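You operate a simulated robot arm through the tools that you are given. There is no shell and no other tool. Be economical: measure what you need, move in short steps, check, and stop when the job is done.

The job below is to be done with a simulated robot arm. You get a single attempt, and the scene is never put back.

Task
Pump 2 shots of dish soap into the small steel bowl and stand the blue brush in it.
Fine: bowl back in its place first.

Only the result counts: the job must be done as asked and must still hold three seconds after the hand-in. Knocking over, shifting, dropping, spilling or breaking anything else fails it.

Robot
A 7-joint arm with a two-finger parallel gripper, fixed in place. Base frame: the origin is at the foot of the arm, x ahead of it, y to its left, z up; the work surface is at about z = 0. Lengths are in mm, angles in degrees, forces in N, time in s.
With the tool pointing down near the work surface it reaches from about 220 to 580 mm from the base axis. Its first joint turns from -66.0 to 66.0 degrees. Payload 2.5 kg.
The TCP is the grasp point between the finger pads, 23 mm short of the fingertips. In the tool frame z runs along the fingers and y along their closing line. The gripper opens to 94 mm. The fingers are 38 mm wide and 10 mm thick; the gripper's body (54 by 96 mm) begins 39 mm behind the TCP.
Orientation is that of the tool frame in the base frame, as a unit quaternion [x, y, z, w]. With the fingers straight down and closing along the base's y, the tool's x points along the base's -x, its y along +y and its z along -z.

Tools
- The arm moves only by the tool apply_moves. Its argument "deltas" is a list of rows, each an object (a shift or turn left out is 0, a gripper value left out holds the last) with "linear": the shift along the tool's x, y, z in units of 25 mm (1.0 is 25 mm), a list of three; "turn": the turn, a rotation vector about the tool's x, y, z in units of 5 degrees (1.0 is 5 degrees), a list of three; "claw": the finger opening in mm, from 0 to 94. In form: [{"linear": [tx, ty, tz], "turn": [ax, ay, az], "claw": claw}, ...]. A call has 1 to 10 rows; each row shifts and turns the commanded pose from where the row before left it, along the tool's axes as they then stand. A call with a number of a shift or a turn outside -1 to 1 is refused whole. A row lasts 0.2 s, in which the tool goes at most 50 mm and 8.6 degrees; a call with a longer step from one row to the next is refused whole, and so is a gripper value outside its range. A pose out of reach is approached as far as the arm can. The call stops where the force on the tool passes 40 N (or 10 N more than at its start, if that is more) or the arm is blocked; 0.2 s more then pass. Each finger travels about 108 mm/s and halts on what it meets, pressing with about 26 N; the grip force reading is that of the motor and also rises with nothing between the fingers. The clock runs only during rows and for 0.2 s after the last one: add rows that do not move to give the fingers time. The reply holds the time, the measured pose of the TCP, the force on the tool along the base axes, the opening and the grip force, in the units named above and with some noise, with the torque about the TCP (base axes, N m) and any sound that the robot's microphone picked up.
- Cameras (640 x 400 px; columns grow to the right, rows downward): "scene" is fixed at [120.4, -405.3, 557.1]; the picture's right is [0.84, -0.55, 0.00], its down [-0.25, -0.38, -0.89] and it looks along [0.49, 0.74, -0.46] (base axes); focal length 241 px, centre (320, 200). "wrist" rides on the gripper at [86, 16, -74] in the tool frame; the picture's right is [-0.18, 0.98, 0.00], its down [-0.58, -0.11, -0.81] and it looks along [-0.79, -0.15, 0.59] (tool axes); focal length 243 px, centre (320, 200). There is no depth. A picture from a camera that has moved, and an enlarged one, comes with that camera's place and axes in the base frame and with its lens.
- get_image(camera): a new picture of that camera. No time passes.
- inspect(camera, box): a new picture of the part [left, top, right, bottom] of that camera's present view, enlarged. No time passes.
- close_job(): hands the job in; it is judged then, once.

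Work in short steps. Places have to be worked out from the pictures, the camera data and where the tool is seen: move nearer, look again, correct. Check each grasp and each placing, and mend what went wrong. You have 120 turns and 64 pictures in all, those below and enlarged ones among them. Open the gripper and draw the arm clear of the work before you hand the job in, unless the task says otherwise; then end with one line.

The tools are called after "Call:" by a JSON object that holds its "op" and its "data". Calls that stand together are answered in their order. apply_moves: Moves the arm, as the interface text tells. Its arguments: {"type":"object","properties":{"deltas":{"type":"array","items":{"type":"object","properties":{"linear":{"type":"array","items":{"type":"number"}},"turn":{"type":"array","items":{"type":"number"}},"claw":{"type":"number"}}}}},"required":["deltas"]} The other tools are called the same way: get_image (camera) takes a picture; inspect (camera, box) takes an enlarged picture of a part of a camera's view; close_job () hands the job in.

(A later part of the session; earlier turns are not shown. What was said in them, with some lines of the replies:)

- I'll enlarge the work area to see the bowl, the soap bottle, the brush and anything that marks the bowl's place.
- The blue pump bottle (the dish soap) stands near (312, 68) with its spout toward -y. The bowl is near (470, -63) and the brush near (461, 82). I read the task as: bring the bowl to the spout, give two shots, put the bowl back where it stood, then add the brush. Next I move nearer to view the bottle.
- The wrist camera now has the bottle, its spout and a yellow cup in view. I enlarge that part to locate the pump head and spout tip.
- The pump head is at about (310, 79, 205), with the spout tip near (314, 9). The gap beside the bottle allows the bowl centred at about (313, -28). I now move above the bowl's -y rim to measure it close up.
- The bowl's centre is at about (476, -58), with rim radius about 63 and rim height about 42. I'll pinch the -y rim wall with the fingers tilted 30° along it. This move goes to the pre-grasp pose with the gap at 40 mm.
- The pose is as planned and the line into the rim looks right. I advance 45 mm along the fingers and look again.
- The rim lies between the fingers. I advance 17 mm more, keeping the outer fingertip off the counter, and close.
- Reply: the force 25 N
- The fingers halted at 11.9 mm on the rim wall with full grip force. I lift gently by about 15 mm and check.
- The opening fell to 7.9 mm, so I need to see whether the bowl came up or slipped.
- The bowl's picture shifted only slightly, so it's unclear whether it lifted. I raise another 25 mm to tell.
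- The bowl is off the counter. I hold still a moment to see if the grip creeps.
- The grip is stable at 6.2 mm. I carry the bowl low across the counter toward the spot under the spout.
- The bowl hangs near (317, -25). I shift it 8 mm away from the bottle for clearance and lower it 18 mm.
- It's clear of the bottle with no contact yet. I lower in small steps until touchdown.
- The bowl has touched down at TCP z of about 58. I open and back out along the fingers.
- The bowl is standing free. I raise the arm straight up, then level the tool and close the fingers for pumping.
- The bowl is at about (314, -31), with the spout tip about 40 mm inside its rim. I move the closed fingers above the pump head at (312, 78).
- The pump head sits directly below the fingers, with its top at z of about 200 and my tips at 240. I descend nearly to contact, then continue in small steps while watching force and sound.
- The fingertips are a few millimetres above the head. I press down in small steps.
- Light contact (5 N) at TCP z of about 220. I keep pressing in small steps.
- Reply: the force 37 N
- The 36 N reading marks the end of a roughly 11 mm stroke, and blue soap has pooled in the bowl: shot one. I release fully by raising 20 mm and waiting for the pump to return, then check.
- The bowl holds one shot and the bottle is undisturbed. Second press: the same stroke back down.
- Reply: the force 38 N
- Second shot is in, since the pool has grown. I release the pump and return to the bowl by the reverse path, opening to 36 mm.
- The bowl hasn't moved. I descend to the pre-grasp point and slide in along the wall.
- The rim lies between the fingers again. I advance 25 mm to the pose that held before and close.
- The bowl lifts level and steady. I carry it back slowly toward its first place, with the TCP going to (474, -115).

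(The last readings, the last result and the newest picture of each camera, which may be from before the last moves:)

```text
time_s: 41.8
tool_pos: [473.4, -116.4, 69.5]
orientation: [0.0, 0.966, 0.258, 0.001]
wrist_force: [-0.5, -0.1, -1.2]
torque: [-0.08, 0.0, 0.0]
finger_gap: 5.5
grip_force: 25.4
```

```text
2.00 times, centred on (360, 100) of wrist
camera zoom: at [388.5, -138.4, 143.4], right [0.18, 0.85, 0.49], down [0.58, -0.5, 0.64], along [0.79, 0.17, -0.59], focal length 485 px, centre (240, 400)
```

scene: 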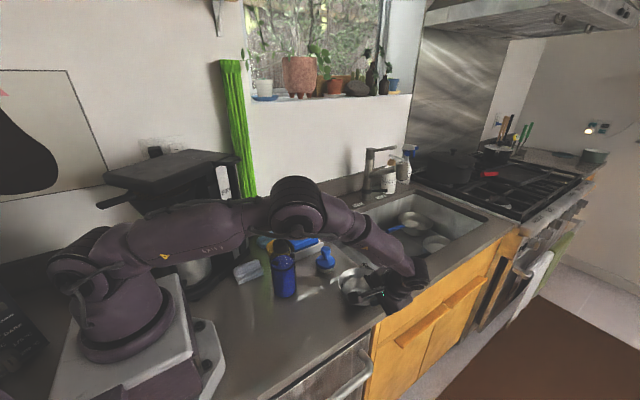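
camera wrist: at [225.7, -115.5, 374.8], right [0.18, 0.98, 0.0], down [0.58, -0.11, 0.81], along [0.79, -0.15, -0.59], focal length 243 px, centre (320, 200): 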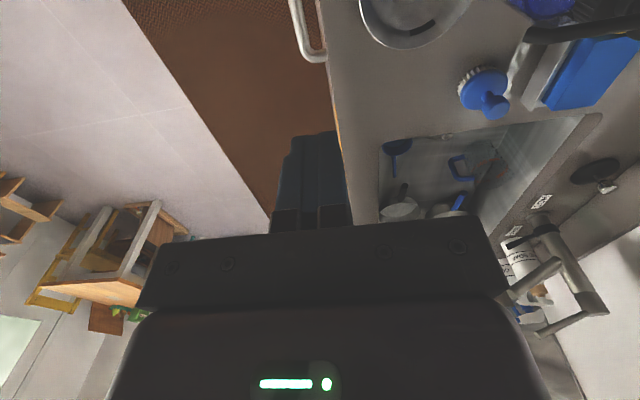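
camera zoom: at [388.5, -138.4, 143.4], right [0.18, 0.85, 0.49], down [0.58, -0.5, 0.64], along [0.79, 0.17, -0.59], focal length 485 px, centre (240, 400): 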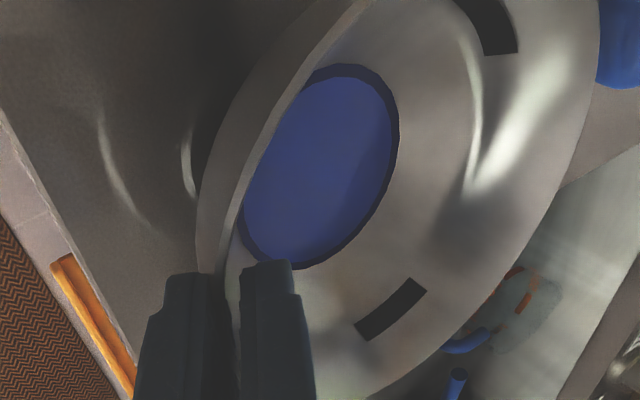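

The bowl is about 11 mm up and nearly over its first place. I lower it to just above the counter, then compare its outline with the first picture.

Call:
{"op": "apply_moves", "data": {"deltas": [{"linear": [0, -0.06, 0.104]}, {"linear": [0, -0.06, 0.104]}, {"linear": [0, -0.05, 0.0866]}, {}]}}

Call:
{"op": "inspect", "data": {"camera": "scene", "box": [300, 230, 420, 305]}}

```text
time_s: 42.8
tool_pos: [473.8, -115.5, 61.4]
orientation: [0.0, 0.966, 0.259, 0.0]
wrist_force: [0.2, -0.4, -0.5]
torque: [-0.07, -0.02, 0.01]
finger_gap: 5.6
grip_force: 26.5
```

```text
5.33 times, centred on (360, 268) of scene
camera zoom: at [120.4, -405.3, 557.1], right [0.84, -0.55, 0.0], down [-0.25, -0.38, -0.89], along [0.49, 0.74, -0.46], focal length 1285 px, centre (107, -160)
```

zoom: 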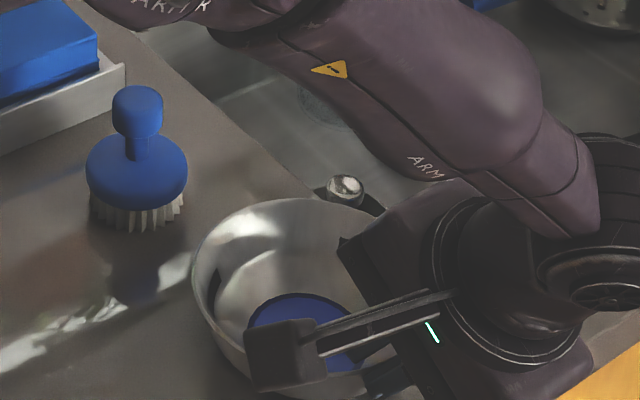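

The outline matches to within about 3 mm. I nudge it slightly (+1.5, +2.5) and set it down.

Call:
{"op": "apply_moves", "data": {"deltas": [{"linear": [-0.06, 0.0866, 0.05]}, {"linear": [0, -0.035, 0.06]}, {"linear": [0, -0.035, 0.06]}, {}]}}

```text
time_s: 43.8
tool_pos: [475.5, -113.1, 59.7]
orientation: [0.0, 0.966, 0.259, 0.001]
wrist_force: [-1.9, -2.7, 5.9]
torque: [0.46, -0.02, 0.1]
finger_gap: 5.8
grip_force: 25.6
```

The bowl touched down at about 6 N. I open and back out.

Call:
{"op": "apply_moves", "data": {"deltas": [{"claw": 20}, {"claw": 36}, {}, {"linear": [0, 0, -0.5]}, {"linear": [0, 0, -1]}, {"linear": [0, 0, -1]}, {"linear": [0, 0, -1]}]}}

Call:
{"op": "apply_moves", "data": {"deltas": [{"linear": [0, 0.433, -0.75]}, {"linear": [0, 0.433, -0.75]}, {"linear": [0, 0.433, -0.75]}, {"turn": [1, 0, 0]}, {"turn": [1, 0, 0]}, {"turn": [1, 0, 0]}, {"turn": [1, 0, 0]}, {"turn": [1, 0, 0]}, {"turn": [1, 0, 0]}, {}]}}

Call:
{"op": "inspect", "data": {"camera": "scene", "box": [300, 230, 420, 305]}}

Call:
{"op": "get_image", "data": {"camera": "wrist"}}

```text
time_s: 45.4
tool_pos: [473.8, -157.6, 133.5]
orientation: [0.001, 0.966, 0.259, -0.001]
wrist_force: [-0.2, 0.0, 0.0]
torque: [0.03, -0.02, 0.01]
finger_gap: 36.2
grip_force: 0.1
```

```text
time_s: 47.6
tool_pos: [476.3, -156.6, 198.9]
orientation: [0.0, 1.0, -0.001, 0.0]
wrist_force: [0.2, -0.2, 0.2]
torque: [-0.02, -0.01, -0.01]
finger_gap: 36.3
grip_force: 0.0
```

```text
5.33 times, centred on (360, 268) of scene
camera zoom: at [120.4, -405.3, 557.1], right [0.84, -0.55, 0.0], down [-0.25, -0.38, -0.89], along [0.49, 0.74, -0.46], focal length 1285 px, centre (107, -160)
```

zoom: 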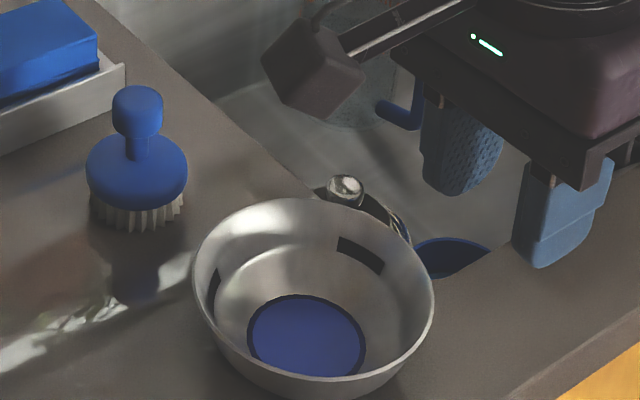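

```text
21 pictures are left
camera wrist: at [390.6, -141.0, 273.8], right [0.18, 0.98, 0.0], down [0.58, -0.11, 0.81], along [0.79, -0.15, -0.59], focal length 243 px, centre (320, 200)
```

wrist: 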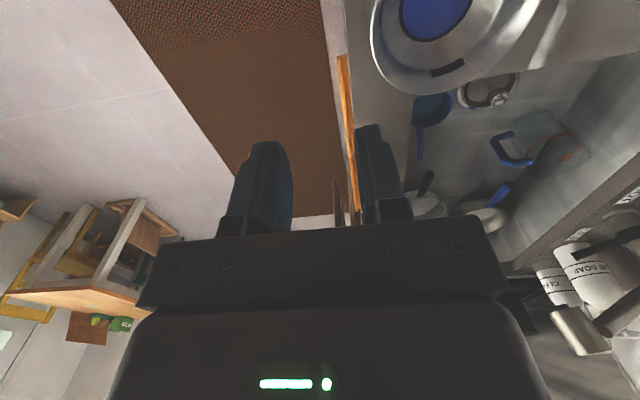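

The bowl is back within about 1 mm of its first outline, with the soap inside. Now the brush: its axis is near (464, 81) and the knob (about 31 mm wide) centres at z of about 69. I move above it.

Call:
{"op": "apply_moves", "data": {"deltas": [{"linear": [0.048, 0.95, 0], "claw": 60}, {"linear": [0.048, 0.95, 0]}, {"linear": [0.048, 0.95, 0]}, {"linear": [0.048, 0.95, 0]}, {"linear": [0.048, 0.95, 0]}, {"linear": [0.048, 0.95, 0]}, {"linear": [0.048, 0.95, 0]}, {"linear": [0.048, 0.95, 0]}, {"linear": [0.048, 0.95, 0]}, {"linear": [0.048, 0.95, 0]}]}}

Call:
{"op": "apply_moves", "data": {"deltas": [{"linear": [0, 0, 0.8]}, {"linear": [0, 0, 0.8]}, {}]}}

Call:
{"op": "get_image", "data": {"camera": "wrist"}}

Call:
{"op": "inspect", "data": {"camera": "scene", "box": [280, 210, 400, 285]}}

```text
time_s: 49.8
tool_pos: [464.2, 81.9, 198.4]
orientation: [0.0, 1.0, 0.001, 0.0]
wrist_force: [-0.3, -0.6, -1.2]
torque: [-0.01, -0.02, 0.0]
finger_gap: 60.3
grip_force: 0.0
```

```text
time_s: 50.6
tool_pos: [462.8, 80.9, 159.6]
orientation: [0.0, 1.0, 0.0, 0.0]
wrist_force: [-0.9, 0.0, 0.2]
torque: [0.02, 0.03, 0.03]
finger_gap: 59.9
grip_force: 0.1
```

```text
20 pictures are left
camera wrist: at [377.9, 98.0, 235.7], right [0.18, 0.98, 0.0], down [0.58, -0.11, 0.81], along [0.79, -0.15, -0.59], focal length 243 px, centre (320, 200)
```

wrist: 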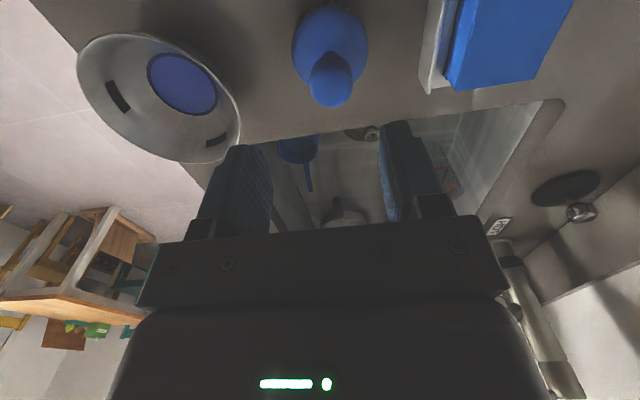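

```text
5.33 times, centred on (340, 248) of scene
camera zoom: at [120.4, -405.3, 557.1], right [0.84, -0.55, 0.0], down [-0.25, -0.38, -0.89], along [0.49, 0.74, -0.46], focal length 1285 px, centre (213, -53)
```

zoom: 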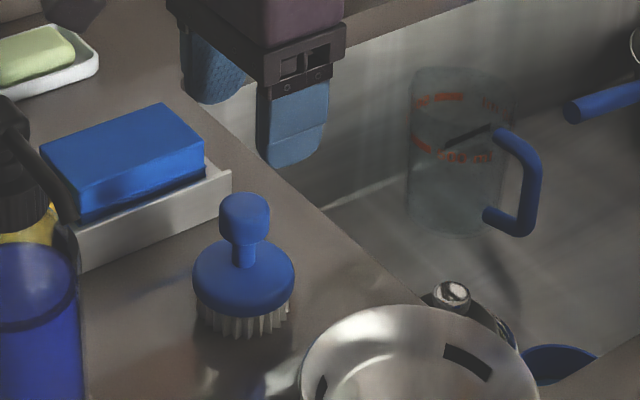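

The wrist view puts the knob nearer (465, 87). I shift +6 in y, descend to just above it and look again.

Call:
{"op": "apply_moves", "data": {"deltas": [{"linear": [-0.04, 0.12, 0.6]}, {"linear": [-0.04, 0.12, 0.6]}, {"linear": [0, 0, 0.6]}, {}]}}

Call:
{"op": "get_image", "data": {"camera": "wrist"}}

Call:
{"op": "inspect", "data": {"camera": "scene", "box": [280, 210, 400, 285]}}

```text
time_s: 51.6
tool_pos: [466.1, 87.3, 114.0]
orientation: [0.0, 1.0, 0.0, 0.0]
wrist_force: [0.4, 0.8, 0.3]
torque: [-0.01, 0.0, -0.01]
finger_gap: 60.3
grip_force: 0.0
```

```text
18 pictures are left
camera wrist: at [381.0, 103.2, 189.0], right [0.18, 0.98, 0.0], down [0.58, -0.11, 0.81], along [0.79, -0.15, -0.59], focal length 243 px, centre (320, 200)
```

wrist: 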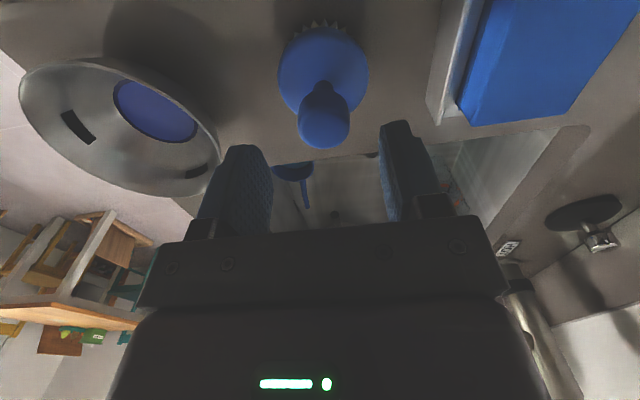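

```text
5.33 times, centred on (340, 248) of scene
camera zoom: at [120.4, -405.3, 557.1], right [0.84, -0.55, 0.0], down [-0.25, -0.38, -0.89], along [0.49, 0.74, -0.46], focal length 1285 px, centre (213, -53)
```

zoom: 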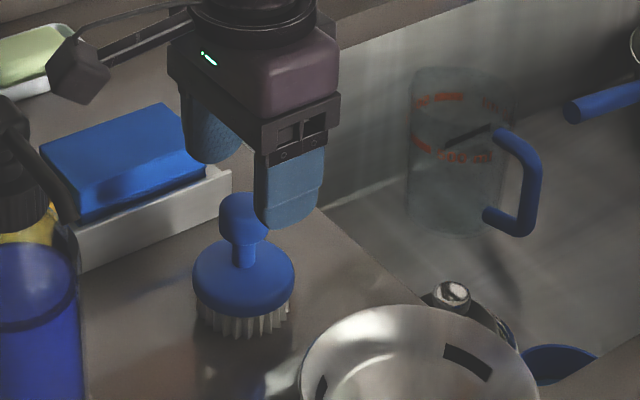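

The knob's centre refines to about (463, 90, 71). I correct and descend with the fingers around it.

Call:
{"op": "apply_moves", "data": {"deltas": [{"linear": [0.06, 0.05, 0.3]}, {"linear": [0.06, 0.05, 0.3]}, {"linear": [0, 0, 0.4]}, {"linear": [0, 0, 0.4]}, {}]}}

Call:
{"op": "inspect", "data": {"camera": "wrist", "box": [200, 0, 520, 200]}}

Call:
{"op": "inspect", "data": {"camera": "scene", "box": [280, 210, 400, 285]}}

```text
time_s: 52.8
tool_pos: [461.5, 89.9, 79.9]
orientation: [-0.001, 1.0, -0.001, 0.0]
wrist_force: [-0.2, 0.3, -0.2]
torque: [-0.01, -0.03, 0.0]
finger_gap: 60.0
grip_force: 0.1
```

```text
2.00 times, centred on (360, 100) of wrist
camera zoom: at [377.2, 106.5, 154.3], right [0.18, 0.98, 0.0], down [0.58, -0.11, 0.81], along [0.79, -0.15, -0.59], focal length 485 px, centre (240, 400)
```

zoom: 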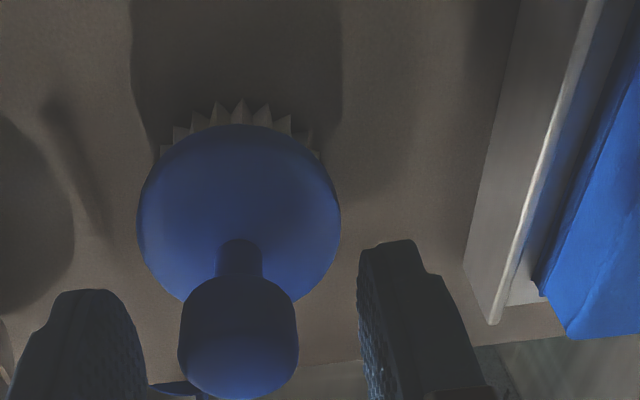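

```text
5.33 times, centred on (340, 248) of scene
camera zoom: at [120.4, -405.3, 557.1], right [0.84, -0.55, 0.0], down [-0.25, -0.38, -0.89], along [0.49, 0.74, -0.46], focal length 1285 px, centre (213, -53)
```

zoom: 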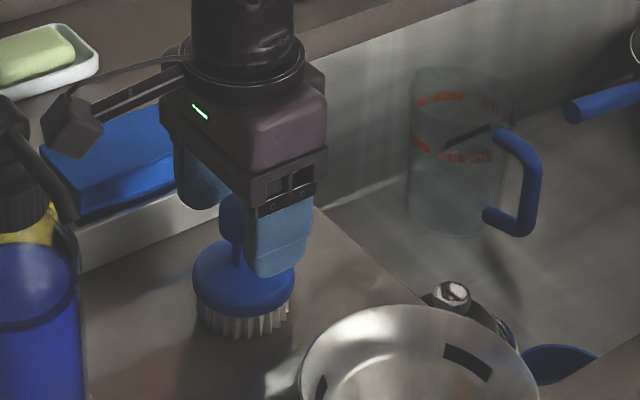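

The knob is centred between the fingers. I descend 9 mm and close.

Call:
{"op": "apply_moves", "data": {"deltas": [{"linear": [-0.04, 0, 0.18]}, {"linear": [0, 0, 0.18]}, {"claw": 40}, {"claw": 20}, {"claw": 10}, {"claw": 0}, {}]}}

Call:
{"op": "apply_moves", "data": {"deltas": [{"linear": [0, 0, -0.2]}, {"linear": [0, 0, -0.6]}, {"linear": [0, 0, -0.8]}, {"linear": [0, 0, -0.8]}, {}]}}

Call:
{"op": "inspect", "data": {"camera": "scene", "box": [280, 200, 420, 305]}}

Call:
{"op": "get_image", "data": {"camera": "wrist"}}

```text
time_s: 54.4
tool_pos: [462.9, 89.8, 69.5]
orientation: [0.0, 1.0, 0.0, -0.001]
wrist_force: [1.0, -0.4, 0.3]
torque: [0.02, -0.03, 0.02]
finger_gap: 28.2
grip_force: 26.1
```

```text
time_s: 55.6
tool_pos: [463.9, 88.4, 130.1]
orientation: [0.0, 1.0, -0.001, 0.0]
wrist_force: [-0.9, 0.3, -1.9]
torque: [0.0, -0.03, -0.01]
finger_gap: 28.1
grip_force: 25.9
```

```text
3.81 times, centred on (350, 252) of scene
camera zoom: at [120.4, -405.3, 557.1], right [0.84, -0.55, 0.0], down [-0.25, -0.38, -0.89], along [0.49, 0.74, -0.46], focal length 918 px, centre (206, 0)
```

zoom: 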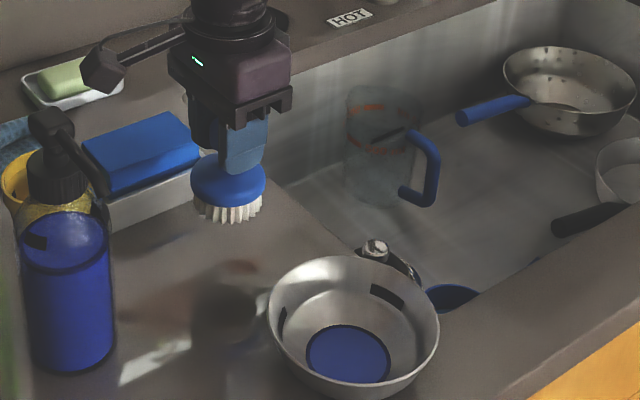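

```text
13 pictures are left
camera wrist: at [378.3, 106.0, 204.8], right [0.18, 0.98, 0.0], down [0.58, -0.11, 0.81], along [0.79, -0.15, -0.59], focal length 243 px, centre (320, 200)
```

wrist: 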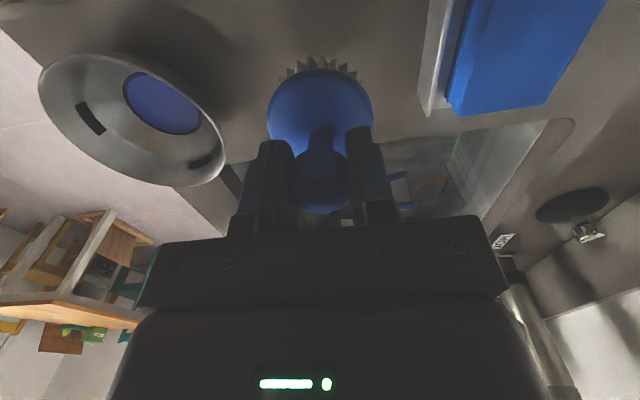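

The brush is held upright by its knob and has lifted clear. I raise it a bit and move it over the bowl's centre at (476, -57).

Call:
{"op": "apply_moves", "data": {"deltas": [{"linear": [-0.06, -0.3, -0.5]}, {"linear": [-0.06, -0.7, -0.3]}, {"linear": [-0.06, -0.8, 0]}, {"linear": [-0.06, -0.8, 0]}, {"linear": [-0.06, -0.8, 0]}, {"linear": [-0.06, -0.8, 0]}, {"linear": [-0.06, -0.8, 0]}, {"linear": [-0.06, -0.5, 0]}, {"linear": [0, -0.36, 0]}, {}]}}

Call:
{"op": "inspect", "data": {"camera": "scene", "box": [300, 210, 420, 305]}}

Call:
{"op": "get_image", "data": {"camera": "wrist"}}

```text
time_s: 57.8
tool_pos: [474.5, -56.4, 147.7]
orientation: [0.0, 1.0, 0.0, 0.0]
wrist_force: [-0.3, 0.4, -0.4]
torque: [-0.02, -0.01, 0.02]
finger_gap: 27.9
grip_force: 25.7
```

```text
4.21 times, centred on (360, 258) of scene
camera zoom: at [120.4, -405.3, 557.1], right [0.84, -0.55, 0.0], down [-0.25, -0.38, -0.89], along [0.49, 0.74, -0.46], focal length 1015 px, centre (152, -42)
```

zoom: 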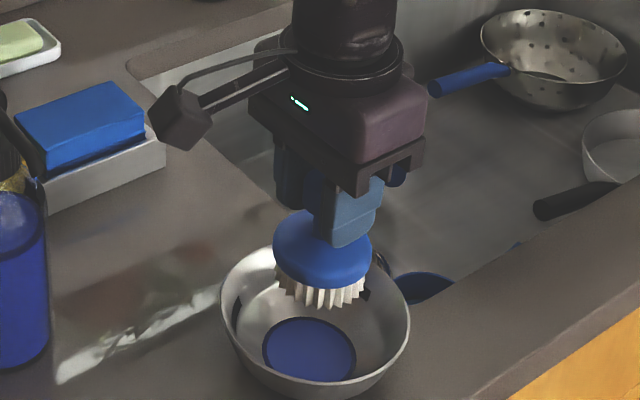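

```text
11 pictures are left
camera wrist: at [389.1, -40.1, 223.6], right [0.18, 0.98, 0.0], down [0.58, -0.11, 0.81], along [0.79, -0.15, -0.59], focal length 243 px, centre (320, 200)
```

wrist: 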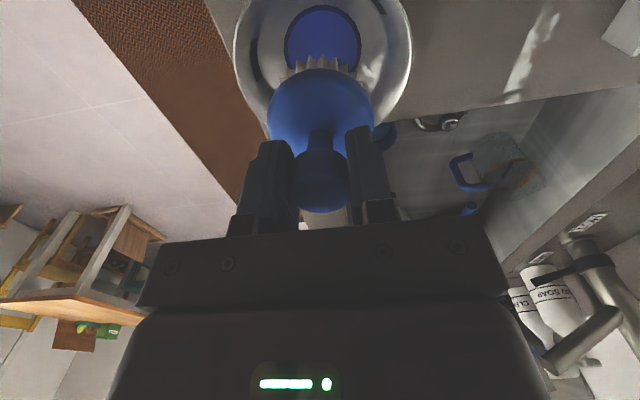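

The brush is roughly over the bowl. Comparing the two views, the bowl's centre is about (+2.5, +4) from the brush axis. I correct, descend partway and check again.

Call:
{"op": "apply_moves", "data": {"deltas": [{"linear": [-0.05, 0.08, 0.4]}, {"linear": [-0.05, 0.08, 0.4]}, {"linear": [0, 0, 0.4]}, {}]}}

Call:
{"op": "inspect", "data": {"camera": "scene", "box": [320, 230, 400, 310]}}

Call:
{"op": "inspect", "data": {"camera": "wrist", "box": [200, 0, 440, 150]}}

```text
time_s: 58.8
tool_pos: [478.7, -53.2, 120.1]
orientation: [0.0, 1.0, -0.001, 0.0]
wrist_force: [0.0, 0.6, -0.8]
torque: [0.01, -0.01, 0.01]
finger_gap: 27.9
grip_force: 25.8
```

```text
5.00 times, centred on (360, 270) of scene
camera zoom: at [120.4, -405.3, 557.1], right [0.84, -0.55, 0.0], down [-0.25, -0.38, -0.89], along [0.49, 0.74, -0.46], focal length 1205 px, centre (120, -150)
```

zoom: 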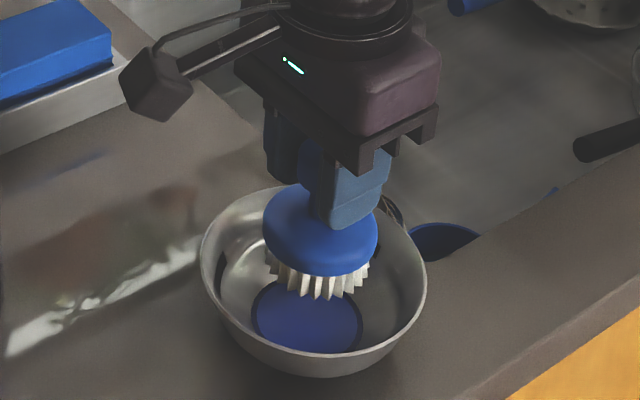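

```text
2.67 times, centred on (320, 75) of wrist
camera zoom: at [392.7, -37.1, 195.3], right [0.18, 0.98, 0.0], down [0.58, -0.11, 0.81], along [0.79, -0.15, -0.59], focal length 647 px, centre (320, 533)
```

zoom: 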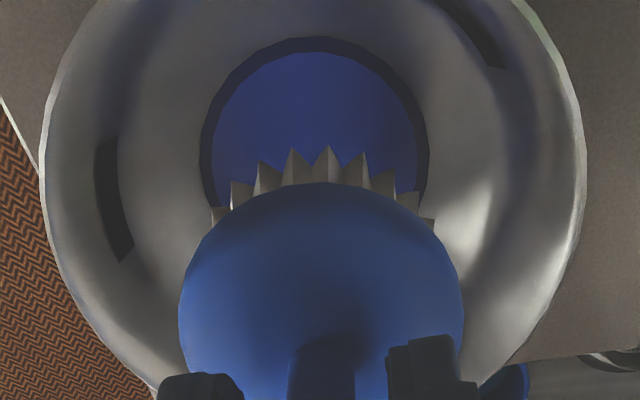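

Both views show the brush over the pool, perhaps 3 mm too far in x. I correct by -3 mm in x and lower carefully.

Call:
{"op": "apply_moves", "data": {"deltas": [{"linear": [0.12, 0, 0.3]}, {"linear": [0, 0, 0.3]}, {"linear": [0, 0, 0.3]}, {}]}}

Call:
{"op": "inspect", "data": {"camera": "wrist", "box": [200, 0, 440, 150]}}

```text
time_s: 59.8
tool_pos: [473.7, -53.4, 98.1]
orientation: [0.001, 1.0, 0.0, 0.0]
wrist_force: [-0.4, -0.1, -0.2]
torque: [0.03, 0.03, -0.01]
finger_gap: 28.0
grip_force: 25.7
```

```text
2.67 times, centred on (320, 75) of wrist
camera zoom: at [388.7, -37.1, 173.0], right [0.18, 0.98, 0.0], down [0.58, -0.11, 0.81], along [0.79, -0.15, -0.59], focal length 647 px, centre (320, 533)
```

zoom: 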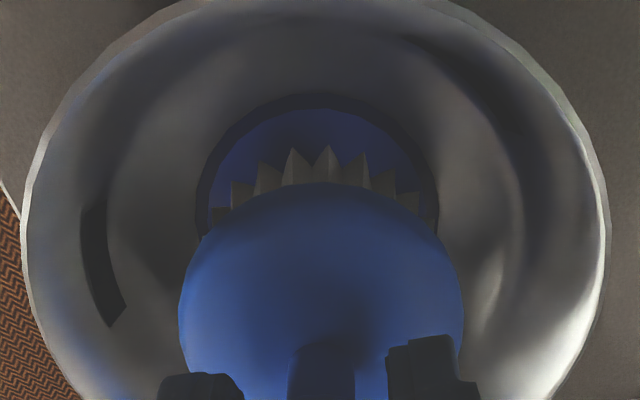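

The near-edge measurements put the bowl about (+3, +1.5) from the brush axis. I correct and lower to just above the bottom.

Call:
{"op": "apply_moves", "data": {"deltas": [{"linear": [-0.07, 0.03, 0.2]}, {"linear": [-0.07, 0.03, 0.2]}, {"linear": [0, 0, 0.2]}, {}]}}

Call:
{"op": "apply_moves", "data": {"deltas": [{"linear": [0, 0, 0.12]}, {}]}}

Call:
{"op": "apply_moves", "data": {"deltas": [{"linear": [0, 0, 0.1]}, {}]}}

Call:
{"op": "inspect", "data": {"camera": "wrist", "box": [200, 0, 440, 150]}}

```text
time_s: 60.8
tool_pos: [479.1, -52.3, 82.5]
orientation: [0.001, 1.0, 0.0, 0.0]
wrist_force: [-1.1, -0.6, 0.8]
torque: [0.01, 0.04, 0.0]
finger_gap: 27.9
grip_force: 26.3
```

```text
time_s: 61.4
tool_pos: [478.3, -52.4, 77.8]
orientation: [0.001, 1.0, 0.001, 0.0]
wrist_force: [-1.9, -1.5, 2.3]
torque: [-0.02, 0.06, 0.02]
finger_gap: 27.9
grip_force: 25.9
```

```text
time_s: 62.0
tool_pos: [479.3, -52.3, 76.3]
orientation: [0.0, 1.0, -0.001, 0.0]
wrist_force: [-7.3, 1.3, 14.5]
torque: [0.06, 0.11, 0.0]
finger_gap: 27.9
grip_force: 26.0
```

```text
2.67 times, centred on (320, 75) of wrist
camera zoom: at [393.3, -36.0, 152.8], right [0.18, 0.98, 0.0], down [0.58, -0.11, 0.81], along [0.79, -0.15, -0.59], focal length 647 px, centre (320, 533)
```

zoom: 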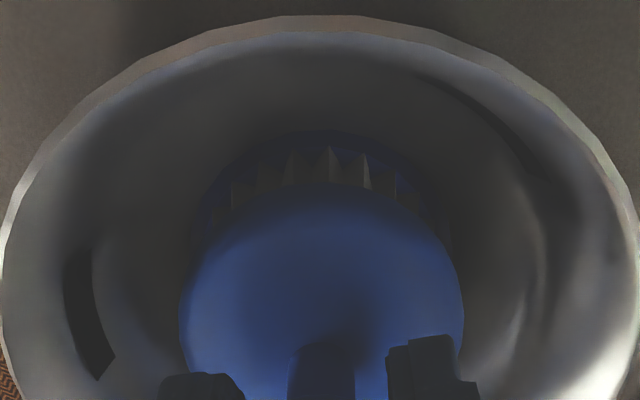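

A sideways force of -7 N in x shows the bristles touching the +x wall. I lift slightly, shift -3 mm in x and set down again.

Call:
{"op": "apply_moves", "data": {"deltas": [{"linear": [0, 0, -0.12]}, {"linear": [0.12, 0, 0]}, {}]}}

Call:
{"op": "apply_moves", "data": {"deltas": [{"linear": [0, 0, 0.1]}, {}]}}

Call:
{"op": "apply_moves", "data": {"deltas": [{"linear": [0, 0, 0.06]}, {}]}}

```text
time_s: 62.8
tool_pos: [475.1, -51.3, 78.4]
orientation: [0.0, 1.0, 0.0, -0.001]
wrist_force: [-1.3, 0.3, -0.5]
torque: [-0.04, 0.0, 0.0]
finger_gap: 28.2
grip_force: 25.8
```

```text
time_s: 63.4
tool_pos: [476.0, -51.2, 77.3]
orientation: [0.0, 1.0, 0.0, 0.0]
wrist_force: [-3.0, 2.2, 8.1]
torque: [0.09, 0.13, 0.03]
finger_gap: 27.6
grip_force: 26.1
```

```text
time_s: 64.0
tool_pos: [474.9, -51.0, 76.8]
orientation: [0.001, 1.0, 0.0, 0.001]
wrist_force: [-9.5, 2.8, 28.4]
torque: [0.11, 0.41, 0.01]
finger_gap: 27.8
grip_force: 26.9
```

It has bottomed firmly at TCP z of about 77. I back off 2 mm to take the load off, then open.

Call:
{"op": "apply_moves", "data": {"deltas": [{"linear": [0.04, 0, -0.07]}, {}]}}

Call:
{"op": "inspect", "data": {"camera": "scene", "box": [310, 225, 410, 305]}}

```text
time_s: 64.6
tool_pos: [474.5, -52.8, 77.0]
orientation: [0.0, 1.0, 0.0, 0.0]
wrist_force: [3.5, -0.3, 5.5]
torque: [0.03, -0.26, 0.0]
finger_gap: 28.0
grip_force: 26.3
```

```text
5.00 times, centred on (360, 265) of scene
camera zoom: at [120.4, -405.3, 557.1], right [0.84, -0.55, 0.0], down [-0.25, -0.38, -0.89], along [0.49, 0.74, -0.46], focal length 1205 px, centre (120, -125)
```

zoom: 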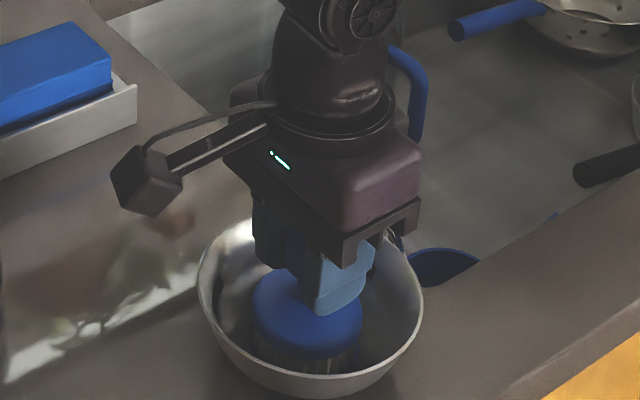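

The brush sits upright in the bowl, and the bowl's outline has moved less than about 2 mm. I open and rise straight up.

Call:
{"op": "apply_moves", "data": {"deltas": [{"claw": 36}, {"claw": 50}, {"claw": 60}, {}, {"linear": [0, 0, -0.4]}, {"linear": [0, 0, -0.8]}, {"linear": [0, 0, -1]}, {"linear": [0, 0, -1]}, {"linear": [0, 0, -1]}, {"linear": [0, 0, -1]}]}}

Call:
{"op": "apply_moves", "data": {"deltas": [{"linear": [0.8, -0.6, -0.8]}, {"linear": [0.8, -0.6, -0.8]}, {"linear": [0.8, -0.6, -0.8]}, {"linear": [0.8, -0.6, -0.8]}, {"linear": [0.6, -0.6, -0.8]}, {}]}}

Call:
{"op": "inspect", "data": {"camera": "scene", "box": [300, 230, 420, 305]}}

Call:
{"op": "get_image", "data": {"camera": "scene"}}

```text
time_s: 66.8
tool_pos: [472.8, -50.3, 208.4]
orientation: [0.0, 1.0, 0.0, 0.001]
wrist_force: [0.8, 0.2, 0.4]
torque: [0.01, -0.02, 0.04]
finger_gap: 60.0
grip_force: 0.1
```

```text
time_s: 68.2
tool_pos: [377.6, -127.6, 307.9]
orientation: [0.0, 1.0, 0.0, 0.0]
wrist_force: [0.4, 0.3, -0.2]
torque: [0.0, 0.01, 0.02]
finger_gap: 59.8
grip_force: 0.0
```

```text
5.33 times, centred on (360, 268) of scene
camera zoom: at [120.4, -405.3, 557.1], right [0.84, -0.55, 0.0], down [-0.25, -0.38, -0.89], along [0.49, 0.74, -0.46], focal length 1285 px, centre (107, -160)
```

zoom: 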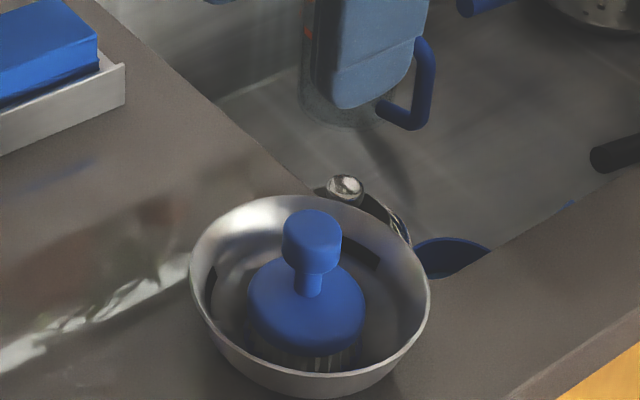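

```text
4 pictures are left
```

scene: 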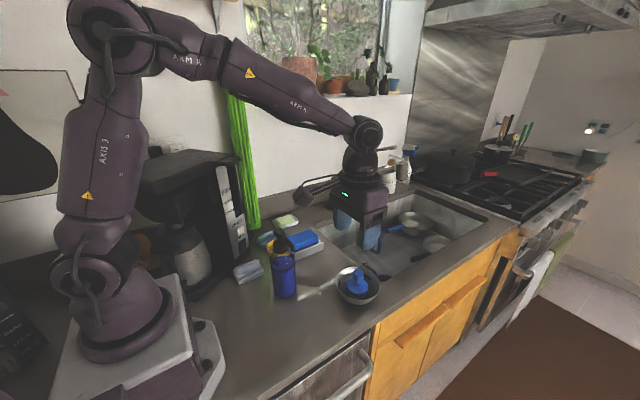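

The brush stands bristles-down in the soapy bowl. The bowl is within about 2 mm of its first place, the bottle and the other items are where they were, and the arm is clear with the gripper open, so I hand in.

Call:
{"op": "close_job", "data": {}}

```text
The job is handed in.
```

The small steel bowl holds two shots of dish soap, sits within about 2 mm of its original place, and the blue brush stands in it bristles-down.
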